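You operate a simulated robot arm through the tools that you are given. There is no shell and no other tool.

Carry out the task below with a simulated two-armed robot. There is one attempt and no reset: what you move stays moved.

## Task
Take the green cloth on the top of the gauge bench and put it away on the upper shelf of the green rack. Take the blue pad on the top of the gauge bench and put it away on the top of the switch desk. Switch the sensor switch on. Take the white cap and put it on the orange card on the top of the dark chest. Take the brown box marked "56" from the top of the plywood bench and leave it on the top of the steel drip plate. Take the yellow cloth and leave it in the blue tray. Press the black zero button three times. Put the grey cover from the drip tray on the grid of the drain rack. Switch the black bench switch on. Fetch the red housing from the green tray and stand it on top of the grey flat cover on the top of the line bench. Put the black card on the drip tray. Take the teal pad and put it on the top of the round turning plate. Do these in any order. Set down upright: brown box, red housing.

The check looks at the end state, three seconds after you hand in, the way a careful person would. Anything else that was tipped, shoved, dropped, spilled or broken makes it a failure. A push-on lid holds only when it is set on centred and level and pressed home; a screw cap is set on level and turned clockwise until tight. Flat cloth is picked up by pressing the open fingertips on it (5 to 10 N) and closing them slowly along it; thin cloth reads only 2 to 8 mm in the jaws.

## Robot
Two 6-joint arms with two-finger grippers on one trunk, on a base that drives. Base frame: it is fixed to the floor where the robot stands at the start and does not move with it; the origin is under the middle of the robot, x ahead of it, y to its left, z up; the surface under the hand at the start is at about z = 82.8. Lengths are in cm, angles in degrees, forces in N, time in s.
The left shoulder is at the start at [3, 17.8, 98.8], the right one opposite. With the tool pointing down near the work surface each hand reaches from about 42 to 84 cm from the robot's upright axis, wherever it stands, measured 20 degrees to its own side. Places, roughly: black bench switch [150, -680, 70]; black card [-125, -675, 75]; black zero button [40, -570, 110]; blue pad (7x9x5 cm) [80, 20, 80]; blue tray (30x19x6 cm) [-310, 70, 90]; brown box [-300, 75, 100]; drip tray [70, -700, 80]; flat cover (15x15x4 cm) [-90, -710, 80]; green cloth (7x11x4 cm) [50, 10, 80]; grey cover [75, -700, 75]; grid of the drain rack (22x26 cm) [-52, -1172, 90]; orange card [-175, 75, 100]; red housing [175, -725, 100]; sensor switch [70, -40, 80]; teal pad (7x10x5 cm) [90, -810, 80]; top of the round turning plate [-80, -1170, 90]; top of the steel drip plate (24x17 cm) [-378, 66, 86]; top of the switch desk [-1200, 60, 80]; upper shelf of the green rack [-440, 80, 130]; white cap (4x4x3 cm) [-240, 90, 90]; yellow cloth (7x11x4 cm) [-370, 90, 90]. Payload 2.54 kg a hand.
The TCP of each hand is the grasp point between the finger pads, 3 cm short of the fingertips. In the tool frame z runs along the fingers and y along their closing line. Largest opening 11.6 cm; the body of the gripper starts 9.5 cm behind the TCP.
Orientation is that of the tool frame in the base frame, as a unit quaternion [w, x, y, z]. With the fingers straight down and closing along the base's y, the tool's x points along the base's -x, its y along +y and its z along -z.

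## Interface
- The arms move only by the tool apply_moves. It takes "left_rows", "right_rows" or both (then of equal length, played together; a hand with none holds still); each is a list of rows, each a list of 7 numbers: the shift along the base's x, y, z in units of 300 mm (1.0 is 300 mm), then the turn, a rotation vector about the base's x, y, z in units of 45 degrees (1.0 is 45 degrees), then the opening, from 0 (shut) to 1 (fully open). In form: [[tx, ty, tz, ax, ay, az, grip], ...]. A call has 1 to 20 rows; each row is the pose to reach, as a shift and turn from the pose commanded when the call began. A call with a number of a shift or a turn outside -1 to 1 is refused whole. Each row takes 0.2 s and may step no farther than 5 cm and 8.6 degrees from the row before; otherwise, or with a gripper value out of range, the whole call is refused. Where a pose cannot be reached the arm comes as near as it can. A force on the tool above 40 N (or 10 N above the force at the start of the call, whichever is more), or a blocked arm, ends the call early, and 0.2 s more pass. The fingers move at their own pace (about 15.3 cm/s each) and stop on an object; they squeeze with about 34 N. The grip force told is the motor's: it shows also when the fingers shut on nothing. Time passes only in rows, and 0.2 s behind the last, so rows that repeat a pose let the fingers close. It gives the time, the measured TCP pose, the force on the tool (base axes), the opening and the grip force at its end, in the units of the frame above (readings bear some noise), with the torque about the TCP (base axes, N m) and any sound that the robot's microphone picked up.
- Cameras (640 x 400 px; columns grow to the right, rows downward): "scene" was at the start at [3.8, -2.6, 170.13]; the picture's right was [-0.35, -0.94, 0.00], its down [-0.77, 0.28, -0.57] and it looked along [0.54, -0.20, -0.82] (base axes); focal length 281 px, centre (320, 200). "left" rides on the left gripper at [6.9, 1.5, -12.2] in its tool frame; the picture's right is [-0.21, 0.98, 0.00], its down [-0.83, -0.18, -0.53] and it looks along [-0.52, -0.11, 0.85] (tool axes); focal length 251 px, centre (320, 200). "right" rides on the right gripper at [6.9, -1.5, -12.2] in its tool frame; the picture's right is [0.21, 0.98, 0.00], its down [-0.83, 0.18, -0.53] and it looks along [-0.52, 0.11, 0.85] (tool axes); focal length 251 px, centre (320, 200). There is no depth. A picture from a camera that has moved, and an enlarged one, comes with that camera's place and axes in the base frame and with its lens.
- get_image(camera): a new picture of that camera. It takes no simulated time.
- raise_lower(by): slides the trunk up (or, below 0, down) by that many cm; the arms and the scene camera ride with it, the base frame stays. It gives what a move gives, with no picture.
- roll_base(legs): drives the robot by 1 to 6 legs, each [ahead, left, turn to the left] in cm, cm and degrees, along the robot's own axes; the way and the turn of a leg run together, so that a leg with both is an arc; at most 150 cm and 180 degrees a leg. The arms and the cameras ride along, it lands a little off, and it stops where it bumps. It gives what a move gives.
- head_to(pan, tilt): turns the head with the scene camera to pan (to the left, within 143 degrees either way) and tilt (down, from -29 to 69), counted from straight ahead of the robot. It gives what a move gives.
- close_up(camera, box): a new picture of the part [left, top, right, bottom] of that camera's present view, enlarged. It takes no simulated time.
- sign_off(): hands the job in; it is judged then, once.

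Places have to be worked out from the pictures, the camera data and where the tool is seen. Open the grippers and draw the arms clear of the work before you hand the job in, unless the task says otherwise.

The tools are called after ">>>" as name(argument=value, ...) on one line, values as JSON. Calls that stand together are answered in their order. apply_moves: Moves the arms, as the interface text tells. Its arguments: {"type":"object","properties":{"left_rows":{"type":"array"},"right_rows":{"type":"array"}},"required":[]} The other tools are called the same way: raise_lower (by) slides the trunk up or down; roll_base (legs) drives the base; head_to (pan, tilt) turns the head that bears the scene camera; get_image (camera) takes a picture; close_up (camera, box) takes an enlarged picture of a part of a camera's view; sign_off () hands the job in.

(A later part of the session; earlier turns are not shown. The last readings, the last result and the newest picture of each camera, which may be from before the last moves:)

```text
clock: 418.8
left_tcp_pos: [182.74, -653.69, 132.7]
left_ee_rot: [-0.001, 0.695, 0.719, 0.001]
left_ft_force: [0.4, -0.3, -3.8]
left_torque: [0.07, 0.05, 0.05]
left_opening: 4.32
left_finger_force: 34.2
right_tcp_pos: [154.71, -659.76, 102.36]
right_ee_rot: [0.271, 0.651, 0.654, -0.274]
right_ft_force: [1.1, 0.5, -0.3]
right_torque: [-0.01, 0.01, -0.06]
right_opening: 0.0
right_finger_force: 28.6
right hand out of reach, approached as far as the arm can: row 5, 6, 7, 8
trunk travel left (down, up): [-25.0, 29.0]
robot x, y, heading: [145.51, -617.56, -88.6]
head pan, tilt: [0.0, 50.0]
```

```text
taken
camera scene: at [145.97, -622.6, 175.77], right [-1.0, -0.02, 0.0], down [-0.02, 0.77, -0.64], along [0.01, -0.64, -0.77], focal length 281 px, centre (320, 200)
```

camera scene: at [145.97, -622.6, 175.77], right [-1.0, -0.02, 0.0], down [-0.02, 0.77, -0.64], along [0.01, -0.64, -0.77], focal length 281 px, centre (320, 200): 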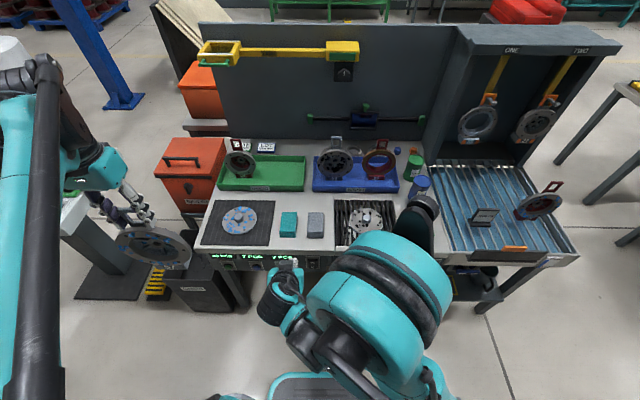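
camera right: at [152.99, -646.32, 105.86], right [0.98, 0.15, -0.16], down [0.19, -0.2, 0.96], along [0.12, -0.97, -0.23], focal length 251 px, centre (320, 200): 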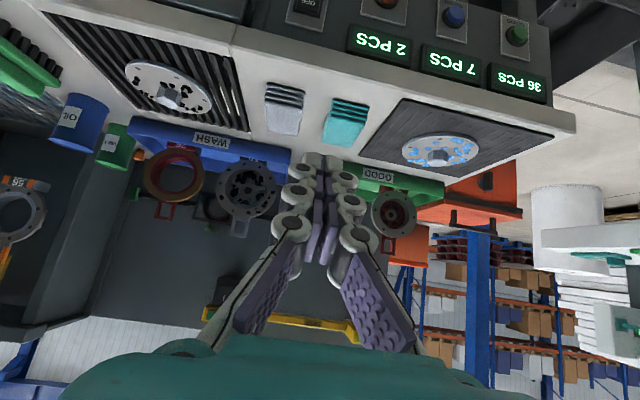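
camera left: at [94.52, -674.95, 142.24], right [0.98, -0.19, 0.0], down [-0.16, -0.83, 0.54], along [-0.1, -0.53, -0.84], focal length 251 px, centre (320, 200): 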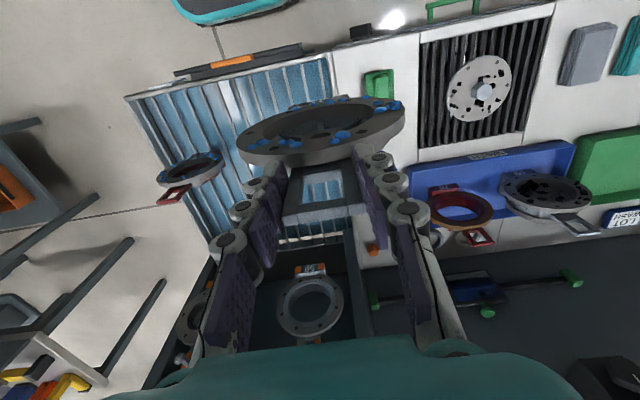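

The hand can't go that close to the body at this tilt; I need to stand further back. I look behind the robot for room first.

>>> head_to(pan=140, tilt=45)

>>> get_image(camera="scene")

>>> head_to(pan=-140, tilt=45)

>>> get_image(camera="scene")

```text
clock: 421.0
left_tcp_pos: [182.55, -653.57, 132.82]
left_ee_rot: [0.001, 0.695, 0.719, 0.0]
left_ft_force: [0.1, 0.1, -3.6]
left_torque: [0.03, 0.02, -0.02]
left_opening: 4.31
left_finger_force: 34.0
right_tcp_pos: [154.47, -659.68, 102.37]
right_ee_rot: [0.271, 0.651, 0.655, -0.273]
right_ft_force: [0.6, -0.3, 0.7]
right_torque: [-0.03, 0.02, -0.04]
right_opening: 0.0
right_finger_force: 28.4
trunk travel left (down, up): [-25.0, 29.0]
robot x, y, heading: [145.59, -617.58, -88.8]
head pan, tilt: [140.0, 45.0]
```

```text
taken
camera scene: at [150.65, -608.36, 176.48], right [0.78, -0.63, 0.0], down [-0.44, -0.55, -0.71], along [0.44, 0.55, -0.71], focal length 281 px, centre (320, 200)
```

scene: 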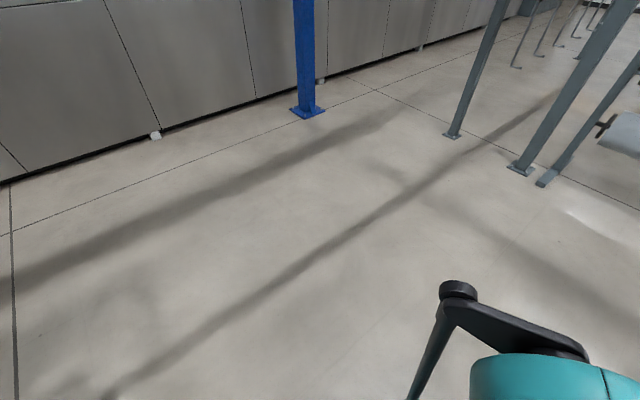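

```text
clock: 424.9
left_tcp_pos: [182.55, -653.49, 132.85]
left_ee_rot: [0.0, 0.695, 0.719, -0.001]
left_ft_force: [0.3, 0.4, -3.5]
left_torque: [0.01, 0.01, -0.05]
left_opening: 4.34
left_finger_force: 33.7
right_tcp_pos: [154.44, -659.58, 102.37]
right_ee_rot: [0.271, 0.651, 0.654, -0.274]
right_ft_force: [-0.3, 0.0, -0.3]
right_torque: [0.03, -0.03, -0.01]
right_opening: 0.01
right_finger_force: 28.5
trunk travel left (down, up): [-25.0, 29.0]
robot x, y, heading: [145.84, -617.4, -88.7]
head pan, tilt: [-140.0, 45.0]
```

```text
taken
camera scene: at [140.19, -608.59, 176.48], right [0.75, 0.66, 0.0], down [0.47, -0.53, -0.71], along [-0.47, 0.53, -0.71], focal length 281 px, centre (320, 200)
```

scene: 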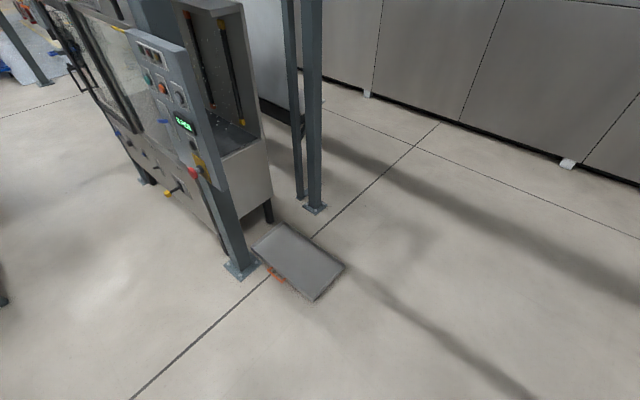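

There is open floor behind. I back up 16 cm and check where the hand is.

>>> roll_base(legs=[[-16, 0, 0]])

>>> head_to(pan=0, tilt=50)

>>> apply_moves(right_rows=[[0, 0, 0, 0, 0, 0, 0]])

```text
clock: 426.3
left_tcp_pos: [182.15, -637.38, 132.77]
left_ee_rot: [0.001, 0.696, 0.718, -0.001]
left_ft_force: [-0.3, 0.3, -4.3]
left_torque: [-0.04, 0.02, -0.01]
left_opening: 4.29
left_finger_force: 34.1
right_tcp_pos: [153.98, -643.52, 102.45]
right_ee_rot: [0.271, 0.651, 0.654, -0.274]
right_ft_force: [-0.1, 0.1, -0.4]
right_torque: [0.0, 0.01, -0.02]
right_opening: 0.0
right_finger_force: 28.9
trunk travel left (down, up): [-25.0, 29.0]
robot x, y, heading: [145.17, -601.42, -88.7]
head pan, tilt: [-140.0, 45.0]
```

```text
clock: 428.5
left_tcp_pos: [182.08, -637.55, 132.88]
left_ee_rot: [0.0, 0.696, 0.718, -0.001]
left_ft_force: [0.5, -0.7, -4.6]
left_torque: [0.04, 0.01, 0.04]
left_opening: 4.33
left_finger_force: 33.8
right_tcp_pos: [154.08, -643.65, 102.25]
right_ee_rot: [0.271, 0.652, 0.653, -0.274]
right_ft_force: [-0.3, 0.5, -0.1]
right_torque: [0.01, 0.0, 0.01]
right_opening: 0.02
right_finger_force: 28.2
trunk travel left (down, up): [-25.0, 29.0]
robot x, y, heading: [145.15, -601.52, -88.7]
head pan, tilt: [0.0, 50.0]
```

```text
clock: 428.9
left_tcp_pos: [182.17, -637.65, 132.8]
left_ee_rot: [0.0, 0.696, 0.718, 0.0]
left_ft_force: [1.0, -0.7, -4.2]
left_torque: [0.02, 0.01, -0.01]
left_opening: 4.3
left_finger_force: 33.9
right_tcp_pos: [154.04, -643.65, 102.29]
right_ee_rot: [0.271, 0.652, 0.653, -0.274]
right_ft_force: [0.5, 0.0, -0.1]
right_torque: [0.0, -0.01, 0.02]
right_opening: 0.0
right_finger_force: 28.4
trunk travel left (down, up): [-25.0, 29.0]
robot x, y, heading: [145.27, -601.55, -88.7]
head pan, tilt: [0.0, 50.0]
```

The hand is at (154, -643.6, 102.3), tilted 45°. I lower it in front of the bench apron.

>>> apply_moves(right_rows=[[-0.02, -0.05, -0.13, 0, 0, 0, 0], [-0.04, -0.1, -0.26, 0, 0, 0, 0], [-0.06, -0.15, -0.39, 0, 0, 0, 0], [-0.08, -0.2, -0.52, 0, 0, 0, 0], [-0.1, -0.26, -0.64, 0, 0, 0, 0], [-0.12, -0.34, -0.76, 0, 0, 0, 0], [-0.133, -0.44, -0.87, 0, 0, 0, 0], [-0.133, -0.55, -0.95, 0, 0, 0, 0]])

>>> get_image(camera="right")

>>> get_image(camera="scene")

```text
clock: 430.7
left_tcp_pos: [182.17, -637.75, 132.71]
left_ee_rot: [0.0, 0.696, 0.718, -0.001]
left_ft_force: [-0.5, -0.6, -4.3]
left_torque: [0.05, 0.02, 0.02]
left_opening: 4.34
left_finger_force: 34.2
right_tcp_pos: [154.46, -667.33, 75.62]
right_ee_rot: [0.269, 0.652, 0.654, -0.273]
right_ft_force: [0.1, 0.3, 0.4]
right_torque: [0.03, 0.04, 0.04]
right_opening: 0.0
right_finger_force: 29.0
right hand out of reach, approached as far as the arm can: row 1, 2, 3, 4, 5, 6, 7, 8
trunk travel left (down, up): [-25.0, 29.0]
robot x, y, heading: [145.41, -601.57, -88.7]
head pan, tilt: [0.0, 50.0]
```

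```text
taken
camera right: at [152.88, -653.92, 79.33], right [0.98, 0.15, -0.16], down [0.19, -0.2, 0.96], along [0.11, -0.97, -0.23], focal length 251 px, centre (320, 200)
```

right: 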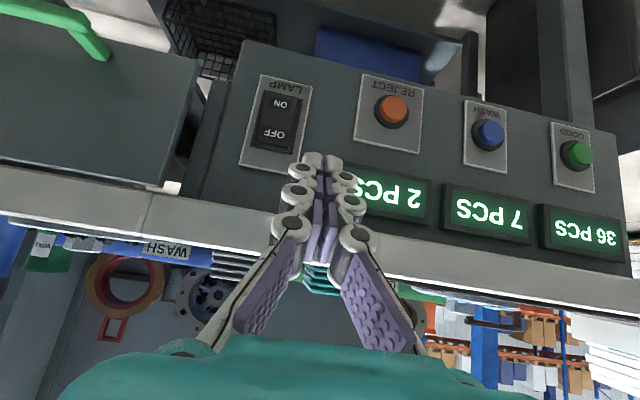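

```text
taken
camera scene: at [145.37, -606.56, 175.78], right [-1.0, -0.02, 0.0], down [-0.02, 0.77, -0.64], along [0.01, -0.64, -0.77], focal length 281 px, centre (320, 200)
```

scene: 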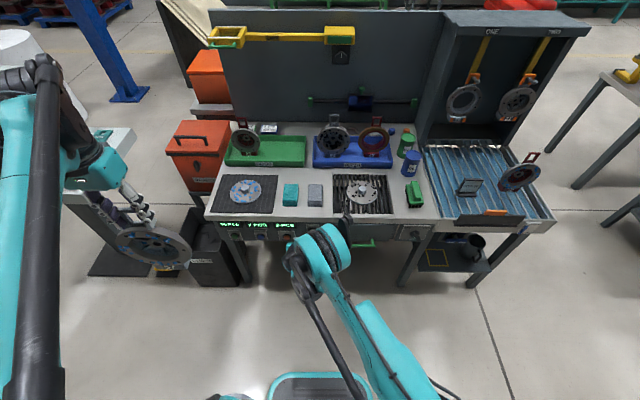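

The rocker (labelled LAMP) has ON below at about (150, -678, 64). The right arm reaches across badly here, so I draw the hand back and shift the base to the left (east) by 22 cm.

>>> apply_moves(right_rows=[[0, 0.1, 0.03, 0, 0, 0, 0], [0, 0.2, 0.06, 0, 0, 0, 0], [0, 0.3, 0.1, 0, 0, 0, 0]])

```text
clock: 431.5
left_tcp_pos: [182.3, -637.39, 132.84]
left_ee_rot: [0.0, 0.696, 0.718, 0.0]
left_ft_force: [0.5, 0.6, -3.5]
left_torque: [0.02, 0.0, -0.02]
left_opening: 4.32
left_finger_force: 34.6
right_tcp_pos: [158.32, -663.83, 80.27]
right_ee_rot: [0.27, 0.652, 0.654, -0.273]
right_ft_force: [0.1, 0.0, 0.0]
right_torque: [-0.01, -0.01, -0.04]
right_opening: 0.01
right_finger_force: 28.8
right hand out of reach, approached as far as the arm can: row 1, 2, 3
trunk travel left (down, up): [-25.0, 29.0]
robot x, y, heading: [145.34, -601.42, -88.9]
head pan, tilt: [0.0, 50.0]
```

The hand is clear of the apron (y of -663.8). I shift the base left by 24 cm.

>>> roll_base(legs=[[0, 24, 0]])

>>> apply_moves(right_rows=[[-0.05, 0.03, 0, 0, 0, 0, 0], [-0.12, 0.06, 0, 0, 0, 0, 0], [-0.2, 0.09, 0, 0, 0, 0, 0], [-0.3, 0.1, -0.02, 0, 0, 0, 0], [-0.4, 0.1, -0.04, 0, 0, 0, 0]])

>>> get_image(camera="right")

```text
clock: 433.3
left_tcp_pos: [205.7, -637.37, 132.8]
left_ee_rot: [0.0, 0.698, 0.716, -0.001]
left_ft_force: [1.2, 0.6, -3.7]
left_torque: [0.03, 0.0, 0.0]
left_opening: 4.32
left_finger_force: 33.9
right_tcp_pos: [181.72, -663.55, 80.14]
right_ee_rot: [0.268, 0.654, 0.652, -0.275]
right_ft_force: [-0.2, -0.5, -0.2]
right_torque: [0.01, 0.03, -0.04]
right_opening: 0.0
right_finger_force: 28.3
trunk travel left (down, up): [-25.0, 29.0]
robot x, y, heading: [169.38, -601.24, -89.1]
head pan, tilt: [0.0, 50.0]
```

```text
clock: 434.5
left_tcp_pos: [205.66, -637.49, 132.72]
left_ee_rot: [0.001, 0.698, 0.716, 0.001]
left_ft_force: [-1.3, -0.3, -3.3]
left_torque: [0.04, 0.0, -0.04]
left_opening: 4.33
left_finger_force: 33.7
right_tcp_pos: [172.97, -668.01, 81.94]
right_ee_rot: [0.268, 0.655, 0.651, -0.275]
right_ft_force: [0.0, 0.8, -0.4]
right_torque: [0.02, 0.02, -0.01]
right_opening: 0.02
right_finger_force: 28.4
right hand out of reach, approached as far as the arm can: row 1, 2, 3, 4, 5
trunk travel left (down, up): [-25.0, 29.0]
robot x, y, heading: [169.01, -601.19, -89.2]
head pan, tilt: [0.0, 50.0]
```

```text
taken
camera right: at [171.42, -654.53, 85.47], right [0.98, 0.14, -0.16], down [0.19, -0.21, 0.96], along [0.11, -0.97, -0.23], focal length 251 px, centre (320, 200)
```

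right: 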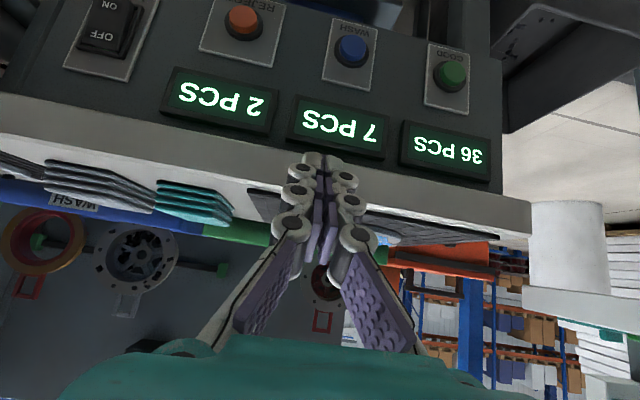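

The arm seems limited by its wrist at this height. Lowering the trunk puts the shoulder nearer the switch's level, so I lower it 25 cm.

>>> raise_lower(by=-25)

>>> apply_moves(right_rows=[[-0.05, 0, 0.1, 0, 0, 0, 0], [-0.1, 0, 0.2, 0, 0, 0, 0], [-0.2, 0, 0.3, 0, 0, 0, 0]])

>>> get_image(camera="right")

>>> get_image(camera="scene")

```text
clock: 437.1
left_tcp_pos: [205.78, -637.48, 107.76]
left_ee_rot: [0.0, 0.699, 0.715, -0.001]
left_ft_force: [-0.5, -0.6, -3.7]
left_torque: [0.03, 0.02, 0.0]
left_opening: 4.31
left_finger_force: 34.0
right_tcp_pos: [173.04, -667.92, 56.92]
right_ee_rot: [0.268, 0.654, 0.652, -0.274]
right_ft_force: [-0.8, -0.2, 0.3]
right_torque: [-0.01, 0.0, 0.0]
right_opening: 0.0
right_finger_force: 28.9
trunk travel left (down, up): [0.0, 54.0]
robot x, y, heading: [169.24, -601.08, -89.3]
head pan, tilt: [0.0, 50.0]
```

```text
clock: 437.9
left_tcp_pos: [205.65, -637.4, 107.83]
left_ee_rot: [0.0, 0.698, 0.716, 0.001]
left_ft_force: [-0.1, -0.4, -2.7]
left_torque: [0.03, 0.02, -0.03]
left_opening: 4.33
left_finger_force: 33.9
right_tcp_pos: [167.22, -668.04, 65.72]
right_ee_rot: [0.269, 0.654, 0.652, -0.274]
right_ft_force: [0.1, -0.2, 0.2]
right_torque: [0.0, 0.0, 0.01]
right_opening: 0.01
right_finger_force: 28.7
trunk travel left (down, up): [0.0, 54.0]
robot x, y, heading: [169.03, -600.99, -89.4]
head pan, tilt: [0.0, 50.0]
```

```text
taken
camera right: at [165.67, -654.54, 69.32], right [0.98, 0.15, -0.16], down [0.19, -0.21, 0.96], along [0.11, -0.97, -0.23], focal length 251 px, centre (320, 200)
```

right: 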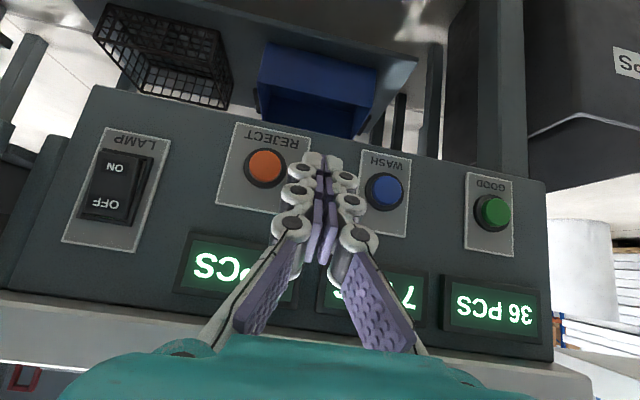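

```text
taken
camera scene: at [169.11, -605.94, 150.79], right [-1.0, -0.01, 0.0], down [-0.01, 0.77, -0.64], along [0.01, -0.64, -0.77], focal length 281 px, centre (320, 200)
```

scene: 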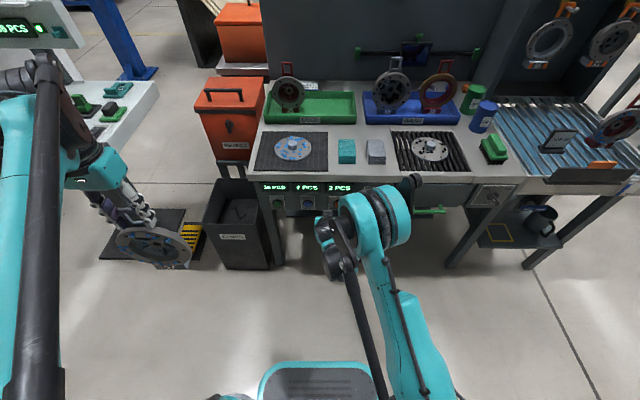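

Now the hand moves freely. The ON half of the LAMP rocker is at about (149.7, -678, 64). I move the shut hand in front of it, keeping clear of the buttons.

>>> apply_moves(right_rows=[[-0.05, 0.07, 0, 0, 0, 0, 0], [-0.17, 0.07, 0, 0, 0, 0, 0], [-0.3, 0.07, -0.01, 0, 0, 0, 0], [-0.43, 0.07, -0.015, 0, 0, 0, 0], [-0.54, 0.07, -0.02, 0, 0, 0, 0], [-0.58, 0.03, -0.02, 0, 0, 0, 0], [-0.58, -0.06, -0.02, 0, 0, 0, 0]])

>>> get_image(camera="right")

>>> close_up(camera="scene", box=[280, 150, 460, 270])

```text
clock: 439.4
left_tcp_pos: [205.75, -637.49, 107.8]
left_ee_rot: [0.0, 0.699, 0.715, -0.001]
left_ft_force: [0.4, -0.3, -4.2]
left_torque: [0.03, 0.02, -0.01]
left_opening: 4.37
left_finger_force: 34.0
right_tcp_pos: [149.49, -669.75, 65.43]
right_ee_rot: [0.268, 0.655, 0.652, -0.274]
right_ft_force: [0.1, -0.4, 0.2]
right_torque: [0.02, 0.03, -0.01]
right_opening: 0.01
right_finger_force: 28.7
right hand out of reach, approached as far as the arm can: row 2, 3, 4, 5, 6
trunk travel left (down, up): [0.0, 54.0]
robot x, y, heading: [168.88, -601.27, -89.3]
head pan, tilt: [0.0, 50.0]
```

```text
taken
camera right: at [147.94, -656.31, 69.05], right [0.98, 0.14, -0.16], down [0.19, -0.21, 0.96], along [0.11, -0.97, -0.23], focal length 251 px, centre (320, 200)
```

right: 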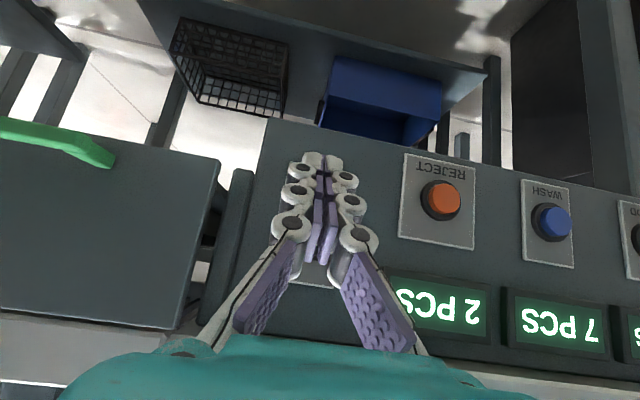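

```text
3.33 times, centred on (370, 210) of scene
camera zoom: at [169.16, -606.02, 150.78], right [-1.0, -0.01, 0.0], down [-0.01, 0.77, -0.64], along [0.01, -0.64, -0.77], focal length 936 px, centre (153, 167)
```

zoom: 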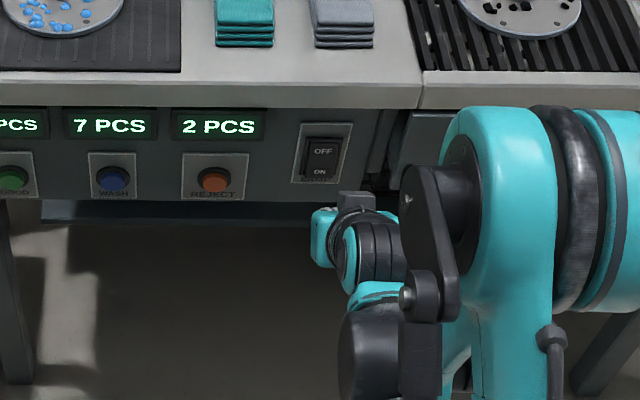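

The tips are right in front of the ON half. I push forward (-y) in small steps.

>>> apply_moves(right_rows=[[0, -0.03, 0, 0, 0, 0, 0], [0, -0.06, 0, 0, 0, 0, 0], [0, -0.09, 0, 0, 0, 0, 0], [0, -0.11, 0, 0, 0, 0, 0], [0, -0.13, 0, 0, 0, 0, 0]])

>>> close_up(camera="scene", box=[280, 150, 460, 270])

>>> get_image(camera="right")

```text
clock: 440.6
left_tcp_pos: [205.73, -637.48, 107.81]
left_ee_rot: [-0.001, 0.698, 0.716, 0.001]
left_ft_force: [0.9, 0.7, -4.3]
left_torque: [0.08, 0.0, 0.01]
left_opening: 4.32
left_finger_force: 34.6
right_tcp_pos: [149.69, -673.65, 65.33]
right_ee_rot: [0.268, 0.655, 0.651, -0.274]
right_ft_force: [-0.2, 0.2, 0.4]
right_torque: [-0.02, 0.0, 0.03]
right_opening: 0.0
right_finger_force: 28.5
trunk travel left (down, up): [0.0, 54.0]
robot x, y, heading: [168.97, -601.28, -89.4]
head pan, tilt: [0.0, 50.0]
```

```text
3.33 times, centred on (370, 210) of scene
camera zoom: at [169.16, -605.99, 150.78], right [-1.0, -0.01, 0.0], down [-0.01, 0.77, -0.64], along [0.01, -0.64, -0.77], focal length 936 px, centre (153, 167)
```

zoom: 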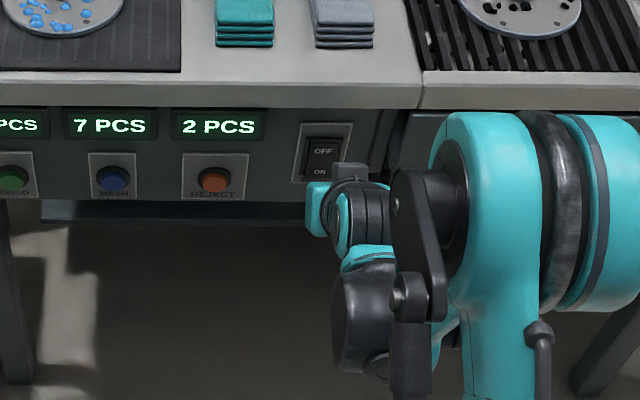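

```text
taken
camera right: at [148.11, -660.19, 68.92], right [0.98, 0.14, -0.16], down [0.19, -0.21, 0.96], along [0.11, -0.97, -0.23], focal length 251 px, centre (320, 200)
```

right: 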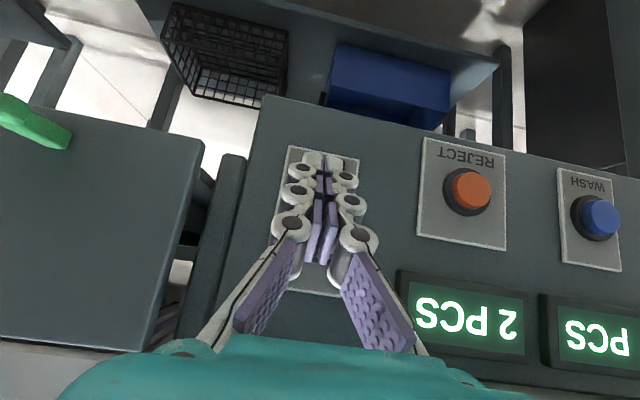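

No contact yet. I keep pushing forward in 3 mm steps.

>>> apply_moves(right_rows=[[0, -0.01, 0, 0, 0, 0, 0], [0, -0.02, 0, 0, 0, 0, 0], [0, -0.03, 0, 0, 0, 0, 0], [0, -0.04, 0, 0, 0, 0, 0], [0, -0.05, 0, 0, 0, 0, 0], [0, -0.06, 0, 0, 0, 0, 0]])

>>> close_up(camera="scene", box=[280, 150, 460, 270])

```text
clock: 442.1
left_tcp_pos: [205.66, -637.45, 107.95]
left_ee_rot: [0.0, 0.698, 0.716, 0.0]
left_ft_force: [0.5, 0.8, -4.1]
left_torque: [0.02, -0.03, -0.01]
left_opening: 4.34
left_finger_force: 33.9
right_tcp_pos: [149.65, -675.45, 65.35]
right_ee_rot: [0.268, 0.654, 0.651, -0.275]
right_ft_force: [-0.3, 0.3, -0.3]
right_torque: [0.0, 0.02, -0.01]
right_opening: 0.0
right_finger_force: 28.4
trunk travel left (down, up): [0.0, 54.0]
robot x, y, heading: [168.93, -601.59, -89.2]
head pan, tilt: [0.0, 50.0]
heard: click
```

```text
3.33 times, centred on (370, 210) of scene
camera zoom: at [169.16, -606.0, 150.78], right [-1.0, -0.01, 0.0], down [-0.01, 0.77, -0.64], along [0.01, -0.64, -0.77], focal length 936 px, centre (153, 167)
```

zoom: 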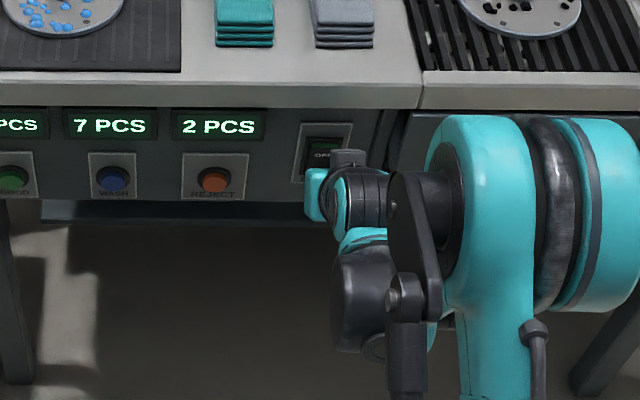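

I heard a click and the OFF end has tipped out. I draw the hand back and look at the switch.

>>> apply_moves(right_rows=[[0, 0.06, 0, 0, 0, 0, 0], [0, 0.15, 0.01, 0, 0, 0, 0], [0.1, 0.2, 0.03, 0, 0, 0, 0], [0.23, 0.22, 0.06, 0, 0, 0, 0]])

>>> get_image(camera="right")

>>> close_up(camera="scene", box=[280, 150, 460, 270])

```text
clock: 443.1
left_tcp_pos: [205.67, -637.42, 107.73]
left_ee_rot: [0.0, 0.698, 0.716, 0.0]
left_ft_force: [0.2, 0.8, -3.9]
left_torque: [0.02, 0.0, 0.05]
left_opening: 4.35
left_finger_force: 34.2
right_tcp_pos: [156.57, -668.99, 67.17]
right_ee_rot: [0.267, 0.655, 0.651, -0.275]
right_ft_force: [0.5, 0.7, -0.2]
right_torque: [-0.02, 0.02, -0.02]
right_opening: 0.01
right_finger_force: 29.3
trunk travel left (down, up): [0.0, 54.0]
robot x, y, heading: [169.01, -601.01, -89.0]
head pan, tilt: [0.0, 50.0]
```

```text
taken
camera right: at [154.99, -655.53, 70.78], right [0.98, 0.14, -0.16], down [0.19, -0.21, 0.96], along [0.11, -0.97, -0.23], focal length 251 px, centre (320, 200)
```

right: 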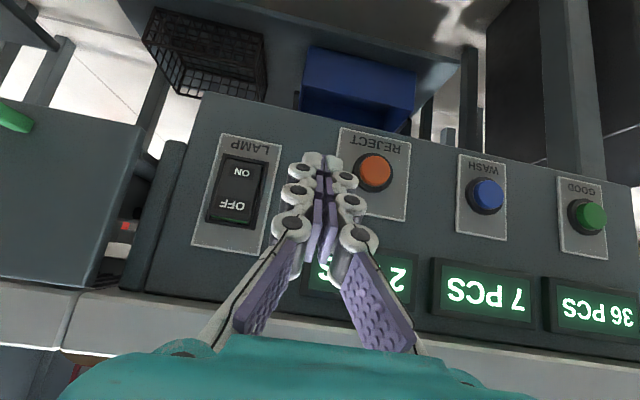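

```text
3.33 times, centred on (370, 210) of scene
camera zoom: at [169.22, -605.96, 150.79], right [-1.0, -0.01, 0.0], down [-0.01, 0.77, -0.64], along [0.01, -0.64, -0.77], focal length 936 px, centre (153, 167)
```

zoom: 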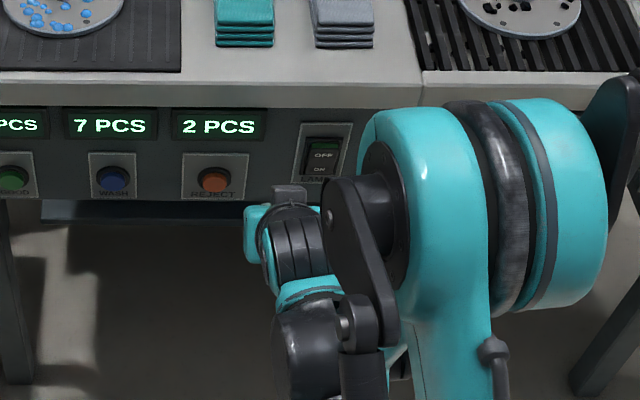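

The switch is on (green edge showing). I draw the right hand back, raise the trunk, and straighten the hand for the red housing.

>>> apply_moves(right_rows=[[0, 0.12, 0.03, 0, 0, 0, 0], [0, 0.24, 0.06, 0, 0, 0, 0], [0, 0.3, 0.1, 0, 0, 0, 0]])

>>> raise_lower(by=34)

>>> close_up(camera="scene", box=[220, 50, 420, 190])

```text
clock: 443.9
left_tcp_pos: [205.73, -637.4, 108.0]
left_ee_rot: [0.0, 0.698, 0.716, 0.0]
left_ft_force: [0.5, -0.1, -3.5]
left_torque: [0.01, 0.07, -0.02]
left_opening: 4.3
left_finger_force: 34.3
right_tcp_pos: [156.73, -662.01, 72.73]
right_ee_rot: [0.267, 0.655, 0.652, -0.273]
right_ft_force: [0.1, 0.8, -0.1]
right_torque: [-0.03, -0.02, 0.01]
right_opening: 0.0
right_finger_force: 28.8
right hand out of reach, approached as far as the arm can: row 1, 2, 3
trunk travel left (down, up): [0.0, 54.0]
robot x, y, heading: [169.32, -601.24, -89.2]
head pan, tilt: [0.0, 50.0]
```

```text
clock: 447.2
left_tcp_pos: [205.78, -637.51, 141.73]
left_ee_rot: [0.0, 0.698, 0.716, 0.0]
left_ft_force: [0.4, 0.7, -5.1]
left_torque: [0.04, 0.02, 0.01]
left_opening: 4.33
left_finger_force: 34.1
right_tcp_pos: [156.69, -662.05, 106.6]
right_ee_rot: [0.266, 0.655, 0.653, -0.273]
right_ft_force: [-0.2, -0.3, 0.1]
right_torque: [0.0, -0.03, -0.01]
right_opening: 0.0
right_finger_force: 29.3
trunk travel left (down, up): [-34.0, 20.0]
robot x, y, heading: [169.0, -600.84, -88.9]
head pan, tilt: [0.0, 50.0]
```

```text
2.86 times, centred on (320, 120) of scene
camera zoom: at [169.17, -606.0, 184.77], right [-1.0, -0.01, 0.0], down [-0.01, 0.77, -0.64], along [0.01, -0.64, -0.77], focal length 802 px, centre (320, 429)
```

zoom: 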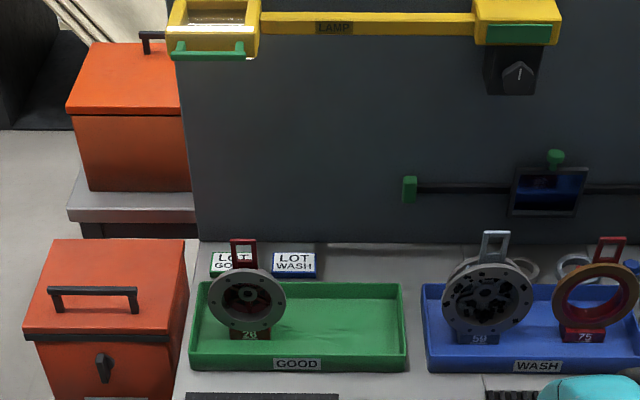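

The red housing stands in the green "GOOD" tray: handle at about (184, -714, 101.5). I straighten the right hand to point down, at height.

>>> apply_moves(right_rows=[[0, 0, 0.05, 0.167, 0, 0, 0.2], [0, 0, 0.1, 0.333, 0, 0, 0.4], [0, 0, 0.15, 0.5, 0, 0, 0.6], [0, 0, 0.25, 0.667, 0, 0, 0.6], [0, 0, 0.35, 0.833, 0, 0, 0.6], [0, 0, 0.45, 1.0, 0, 0, 0.6], [0, 0, 0.55, 1.0, 0, 0, 0.6], [0, 0, 0.65, 1.0, 0, 0, 0.6]])

```text
clock: 449.0
left_tcp_pos: [205.75, -637.46, 141.8]
left_ee_rot: [0.0, 0.699, 0.715, 0.001]
left_ft_force: [1.0, -0.9, -4.4]
left_torque: [0.04, 0.01, -0.01]
left_opening: 4.3
left_finger_force: 34.6
right_tcp_pos: [156.9, -662.05, 126.26]
right_ee_rot: [-0.005, 0.707, 0.707, -0.003]
right_ft_force: [-0.5, -0.9, -0.6]
right_torque: [0.0, 0.0, -0.01]
right_opening: 6.93
right_finger_force: 0.1
trunk travel left (down, up): [-34.0, 20.0]
robot x, y, heading: [168.78, -601.1, -89.5]
head pan, tilt: [0.0, 50.0]
```

The lamp is near the back panel (y of about -744), well behind the housing. I drive forward and left so the right hand comes near the housing.

>>> roll_base(legs=[[35, 26, 0]])

>>> get_image(camera="right")

>>> get_image(camera="scene")

```text
clock: 451.7
left_tcp_pos: [232.96, -672.82, 141.68]
left_ee_rot: [0.0, 0.696, 0.718, 0.0]
left_ft_force: [-0.8, -0.2, -3.8]
left_torque: [0.05, -0.01, 0.0]
left_opening: 4.32
left_finger_force: 34.1
right_tcp_pos: [184.22, -697.8, 126.2]
right_ee_rot: [-0.005, 0.705, 0.709, -0.003]
right_ft_force: [-0.4, 0.1, -0.4]
right_torque: [-0.01, -0.04, -0.04]
right_opening: 6.96
right_finger_force: 0.1
trunk travel left (down, up): [-34.0, 20.0]
robot x, y, heading: [195.98, -636.88, -88.8]
head pan, tilt: [0.0, 50.0]
```

```text
taken
camera right: at [182.71, -690.94, 138.29], right [0.98, 0.22, -0.01], down [0.19, -0.83, 0.53], along [0.11, -0.52, -0.85], focal length 251 px, centre (320, 200)
```

right: 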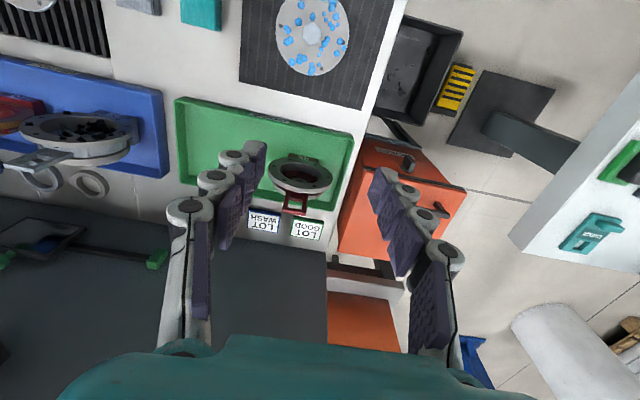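

```text
taken
camera scene: at [196.16, -641.6, 184.78], right [-1.0, -0.02, 0.0], down [-0.02, 0.77, -0.64], along [0.01, -0.64, -0.77], focal length 281 px, centre (320, 200)
```

scene: 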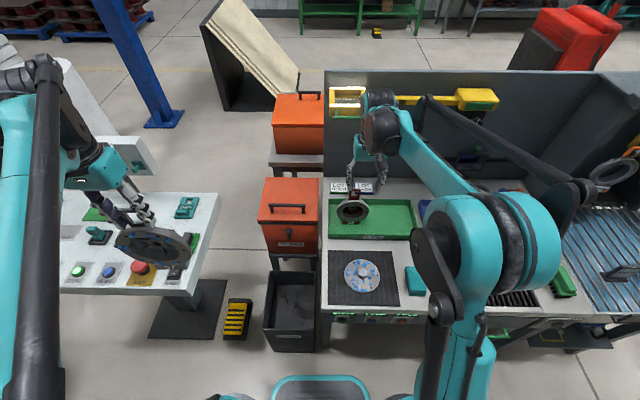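

The left hand's cover is near the console, so I pull it back. Meanwhile I bring the right hand over the housing's handle.

>>> apply_moves(left_rows=[[-0.08, 0.12, 0, 0, 0, 0, 0.2], [-0.16, 0.24, 0, 0, 0, 0, 0.2], [-0.25, 0.36, 0, 0, 0, 0, 0.2], [-0.33, 0.48, 0, 0, 0, 0, 0.2], [-0.4, 0.58, 0, 0, 0, 0, 0.2], [-0.4, 0.58, 0, 0, 0, 0, 0.2]], right_rows=[[0, -0.1, 0, 0, 0, 0, 0.6], [-0.01, -0.22, -0.05, 0, 0, 0, 0.6], [-0.013, -0.34, -0.1, 0, 0, 0, 0.6], [-0.013, -0.46, -0.16, 0, 0, 0, 0.6], [-0.013, -0.557, -0.24, 0, 0, 0, 0.6], [-0.013, -0.557, -0.33, 0, 0, 0, 0.6]])

>>> get_image(camera="right")

>>> close_up(camera="scene", box=[280, 120, 440, 240])

```text
clock: 453.1
left_tcp_pos: [220.81, -655.27, 142.05]
left_ee_rot: [-0.001, 0.696, 0.718, 0.001]
left_ft_force: [-0.1, -0.5, -3.4]
left_torque: [0.06, 0.0, 0.02]
left_opening: 4.31
left_finger_force: 34.2
right_tcp_pos: [183.78, -714.81, 116.34]
right_ee_rot: [-0.005, 0.705, 0.709, -0.003]
right_ft_force: [0.1, -0.4, -0.6]
right_torque: [0.02, -0.01, 0.0]
right_opening: 6.97
right_finger_force: 0.0
trunk travel left (down, up): [-34.0, 20.0]
robot x, y, heading: [196.09, -636.69, -88.7]
head pan, tilt: [0.0, 50.0]
```

```text
taken
camera right: at [182.21, -707.9, 128.45], right [0.98, 0.22, -0.01], down [0.19, -0.83, 0.53], along [0.11, -0.52, -0.85], focal length 251 px, centre (320, 200)
```

right: 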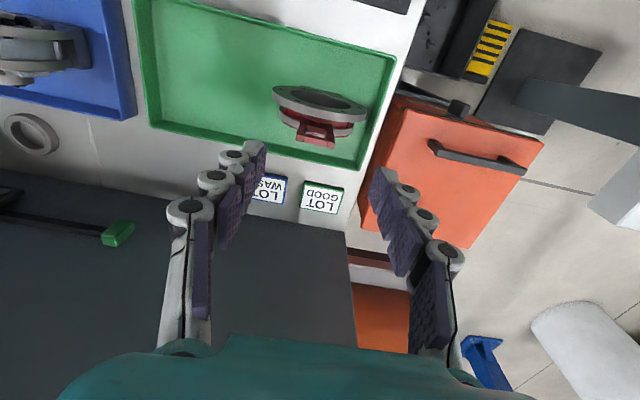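

```text
3.33 times, centred on (360, 180) of scene
camera zoom: at [196.17, -641.6, 184.79], right [-1.0, -0.02, 0.0], down [-0.02, 0.77, -0.64], along [0.01, -0.64, -0.77], focal length 936 px, centre (187, 267)
```

zoom: 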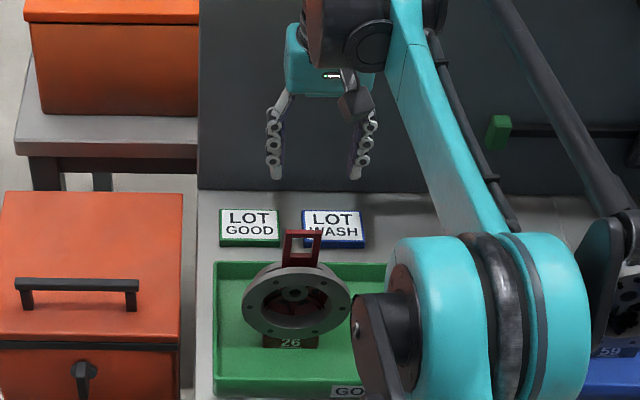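

The housing is no. 26; its handle's centre comes out at (183.6, -716.1, 100.5). I lower the right hand around the loop.

>>> apply_moves(right_rows=[[-0.006, -0.02, -0.1, 0, 0, 0, 0.6], [-0.006, -0.043, -0.22, 0, 0, 0, 0.6], [-0.006, -0.043, -0.34, 0, 0, 0, 0.6], [-0.006, -0.043, -0.44, 0, 0, 0, 0.6], [-0.006, -0.043, -0.485, 0, 0, 0, 0.6]])

>>> get_image(camera="right")

>>> close_up(camera="scene", box=[310, 150, 410, 230])

```text
clock: 454.3
left_tcp_pos: [220.87, -655.45, 142.06]
left_ee_rot: [0.0, 0.695, 0.719, 0.0]
left_ft_force: [-0.4, -0.9, -4.8]
left_torque: [0.03, 0.04, 0.04]
left_opening: 4.32
left_finger_force: 34.3
right_tcp_pos: [183.57, -715.95, 101.76]
right_ee_rot: [-0.005, 0.705, 0.709, -0.003]
right_ft_force: [-0.7, -0.1, -0.2]
right_torque: [-0.01, -0.04, -0.01]
right_opening: 6.97
right_finger_force: 0.0
trunk travel left (down, up): [-34.0, 20.0]
robot x, y, heading: [195.92, -636.91, -88.7]
head pan, tilt: [0.0, 50.0]
```

```text
taken
camera right: at [182.07, -709.11, 113.8], right [0.98, 0.22, -0.01], down [0.19, -0.83, 0.53], along [0.11, -0.52, -0.85], focal length 251 px, centre (320, 200)
```

right: 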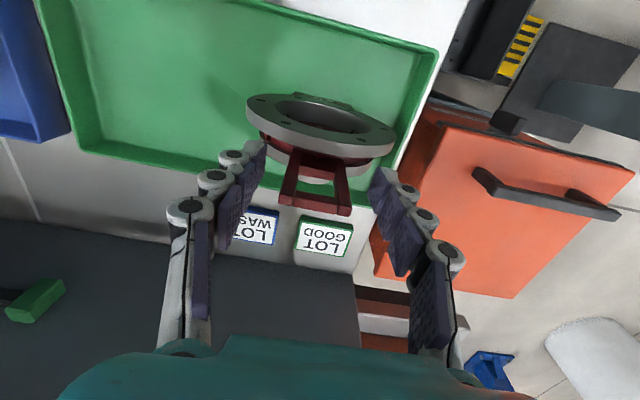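

```text
5.00 times, centred on (360, 190) of scene
camera zoom: at [196.15, -641.57, 184.79], right [-1.0, -0.02, 0.0], down [-0.02, 0.77, -0.64], along [0.01, -0.64, -0.77], focal length 1404 px, centre (120, 250)
```

zoom: 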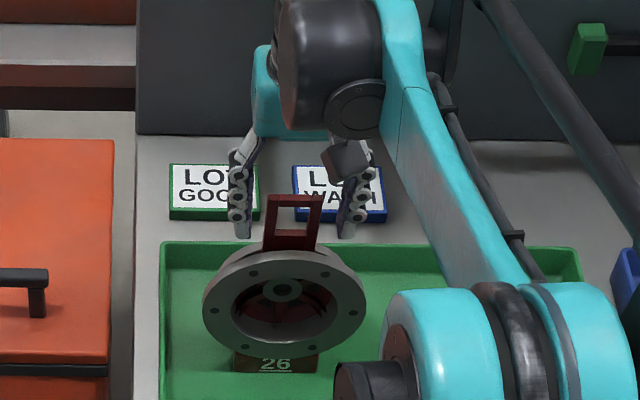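

The red loop is between the fingers. I close on it.

>>> apply_moves(right_rows=[[0, 0, 0, 0, 0, 0, 0.5], [0, 0, 0, 0, 0, 0, 0.42], [0, 0, 0, 0, 0, 0, 0.36], [0, 0, 0, 0, 0, 0, 0.28], [0, 0, 0, 0, 0, 0, 0.2], [0, 0, 0, 0, 0, 0, 0.2]])

>>> get_image(camera="right")

```text
clock: 455.7
left_tcp_pos: [220.91, -655.42, 142.06]
left_ee_rot: [0.0, 0.696, 0.718, 0.0]
left_ft_force: [-0.2, 0.6, -3.7]
left_torque: [0.04, -0.03, -0.01]
left_opening: 4.35
left_finger_force: 34.2
right_tcp_pos: [183.63, -716.0, 101.76]
right_ee_rot: [-0.004, 0.705, 0.709, -0.003]
right_ft_force: [-0.5, 0.5, 1.1]
right_torque: [-0.02, -0.03, 0.0]
right_opening: 4.35
right_finger_force: 34.4
trunk travel left (down, up): [-34.0, 20.0]
robot x, y, heading: [196.07, -636.85, -89.0]
head pan, tilt: [0.0, 50.0]
```

```text
taken
camera right: at [182.07, -709.11, 113.82], right [0.98, 0.22, -0.01], down [0.19, -0.83, 0.53], along [0.11, -0.52, -0.85], focal length 251 px, centre (320, 200)
```

right: 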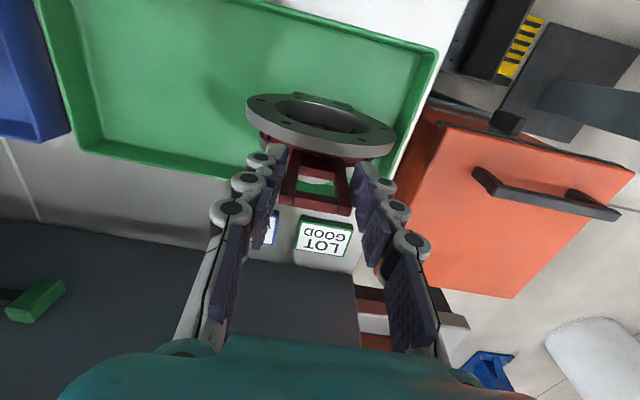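

The housing's handle is gripped at 4.35 cm. I lift it straight up and check that it hangs level.

>>> apply_moves(right_rows=[[0, 0, 0.03, 0, 0, 0, 0.2], [0, 0, 0.1, 0, 0, 0, 0.2], [0, 0, 0.2, 0, 0, 0, 0.2], [0, 0, 0.32, 0, 0, 0, 0.2], [0, 0, 0.44, 0, 0, 0, 0.2], [0, 0, 0.56, 0, 0, 0, 0.2], [0, 0, 0.68, 0, 0, 0, 0.2], [0, 0, 0.8, 0, 0, 0, 0.2]])

>>> get_image(camera="right")

>>> get_image(camera="scene")

```text
clock: 457.5
left_tcp_pos: [220.77, -655.27, 142.1]
left_ee_rot: [-0.001, 0.696, 0.719, 0.0]
left_ft_force: [1.2, 1.8, -3.7]
left_torque: [-0.03, 0.02, -0.01]
left_opening: 4.33
left_finger_force: 33.7
right_tcp_pos: [183.43, -713.15, 123.51]
right_ee_rot: [-0.005, 0.704, 0.71, -0.002]
right_ft_force: [-0.2, 0.9, -10.3]
right_torque: [0.07, -0.02, 0.02]
right_opening: 4.35
right_finger_force: 34.0
right hand out of reach, approached as far as the arm can: row 8
trunk travel left (down, up): [-34.0, 20.0]
robot x, y, heading: [196.12, -636.31, -88.7]
head pan, tilt: [0.0, 50.0]
```

```text
taken
camera right: at [181.87, -706.3, 135.52], right [0.98, 0.22, -0.01], down [0.19, -0.83, 0.53], along [0.11, -0.52, -0.85], focal length 251 px, centre (320, 200)
```

right: 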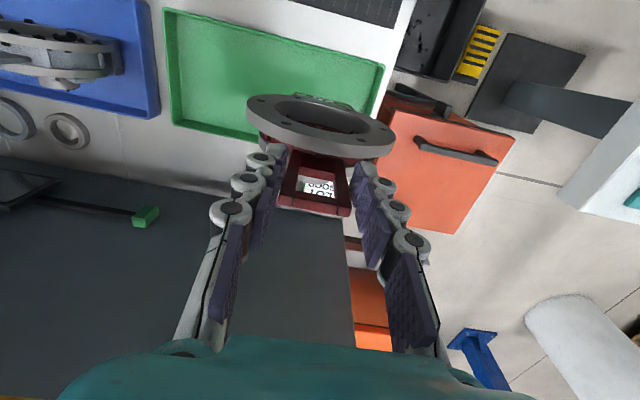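

```text
taken
camera scene: at [196.12, -641.5, 184.81], right [-1.0, -0.02, 0.0], down [-0.02, 0.77, -0.64], along [0.01, -0.64, -0.77], focal length 281 px, centre (320, 200)
```

scene: 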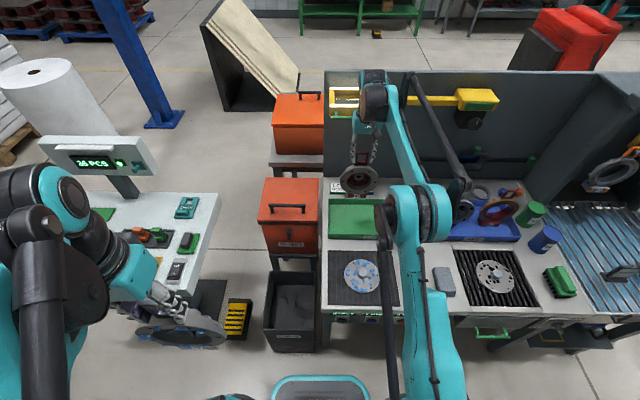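

The housing (about 10 N) hangs level. I bring it in towards the robot and a bit higher for travel.

>>> apply_moves(right_rows=[[-0.02, 0.1, 0.02, 0, 0, 0, 0.2], [-0.05, 0.22, 0.06, 0, 0, 0, 0.2], [-0.08, 0.34, 0.1, 0, 0, 0, 0.2], [-0.12, 0.46, 0.15, 0, 0, 0, 0.2], [-0.16, 0.58, 0.2, 0, 0, 0, 0.2], [-0.2, 0.7, 0.25, 0, 0, 0, 0.2], [-0.24, 0.82, 0.3, 0, 0, 0, 0.2], [-0.27, 0.92, 0.35, 0, 0, 0, 0.2]])

>>> get_image(camera="right")

```text
clock: 459.3
left_tcp_pos: [220.69, -655.29, 142.12]
left_ee_rot: [0.001, 0.696, 0.718, 0.001]
left_ft_force: [0.1, 1.2, -3.5]
left_torque: [0.0, -0.02, -0.01]
left_opening: 4.32
left_finger_force: 34.3
right_tcp_pos: [175.46, -685.55, 133.96]
right_ee_rot: [-0.004, 0.705, 0.71, -0.003]
right_ft_force: [0.5, 0.1, -10.9]
right_torque: [0.11, 0.01, 0.02]
right_opening: 4.33
right_finger_force: 34.2
trunk travel left (down, up): [-34.0, 20.0]
robot x, y, heading: [195.89, -636.81, -88.5]
head pan, tilt: [0.0, 50.0]
```

```text
taken
camera right: at [173.92, -678.73, 145.95], right [0.98, 0.22, -0.01], down [0.19, -0.83, 0.53], along [0.11, -0.52, -0.85], focal length 251 px, centre (320, 200)
```

right: 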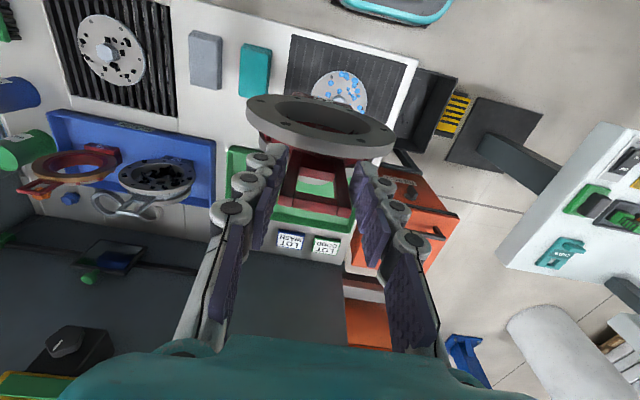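

Both parts are secure. I back up a little and strafe right (west) along the aisle to the line bench.

>>> roll_base(legs=[[-17, 0, -1.5], [0, -145, 0], [0, -145, 0]])

>>> get_image(camera="scene")

```text
clock: 474.4
left_tcp_pos: [-70.74, -645.4, 141.98]
left_ee_rot: [0.001, 0.689, 0.725, 0.0]
left_ft_force: [-0.2, 0.3, -4.0]
left_torque: [0.05, -0.01, 0.02]
left_opening: 4.33
left_finger_force: 33.8
right_tcp_pos: [-115.53, -676.51, 133.77]
right_ee_rot: [-0.004, 0.698, 0.716, -0.003]
right_ft_force: [-0.3, 0.6, -10.1]
right_torque: [0.14, 0.0, 0.0]
right_opening: 4.32
right_finger_force: 34.4
trunk travel left (down, up): [-34.0, 20.0]
robot x, y, heading: [-95.71, -627.56, -87.6]
head pan, tilt: [0.0, 50.0]
```

```text
taken
camera scene: at [-95.71, -632.07, 184.78], right [-1.0, -0.04, 0.0], down [-0.03, 0.77, -0.64], along [0.03, -0.64, -0.77], focal length 281 px, centre (320, 200)
```

scene: 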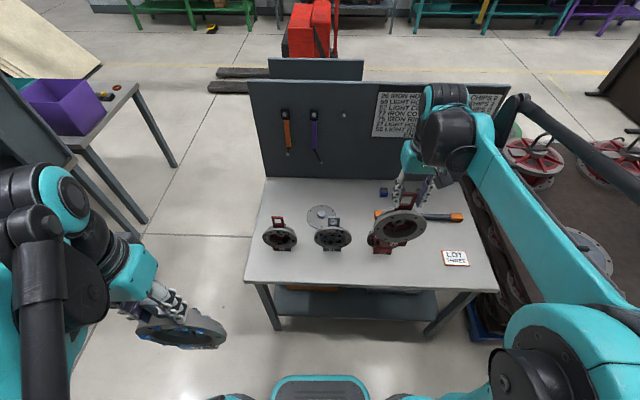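

I'm at the line bench again. I enlarge the flat cover to see its shape and the room around it.

>>> close_up(camera="scene", box=[250, 170, 410, 270])

>>> get_image(camera="right")

```text
4.00 times, centred on (330, 220) of scene
camera zoom: at [-95.71, -632.07, 184.78], right [-1.0, -0.04, 0.0], down [-0.03, 0.77, -0.64], along [0.03, -0.64, -0.77], focal length 1123 px, centre (280, 120)
```

zoom: 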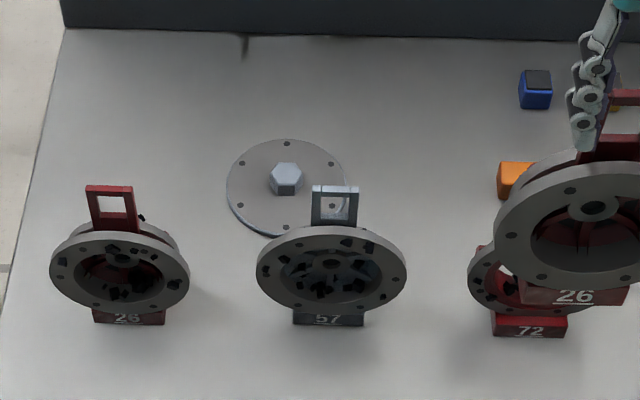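

```text
taken
camera right: at [-117.16, -669.81, 145.88], right [0.97, 0.24, -0.01], down [0.21, -0.82, 0.53], along [0.12, -0.52, -0.85], focal length 251 px, centre (320, 200)
```

right: 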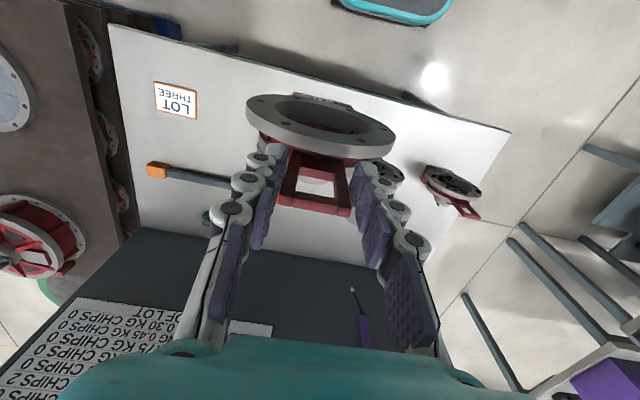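

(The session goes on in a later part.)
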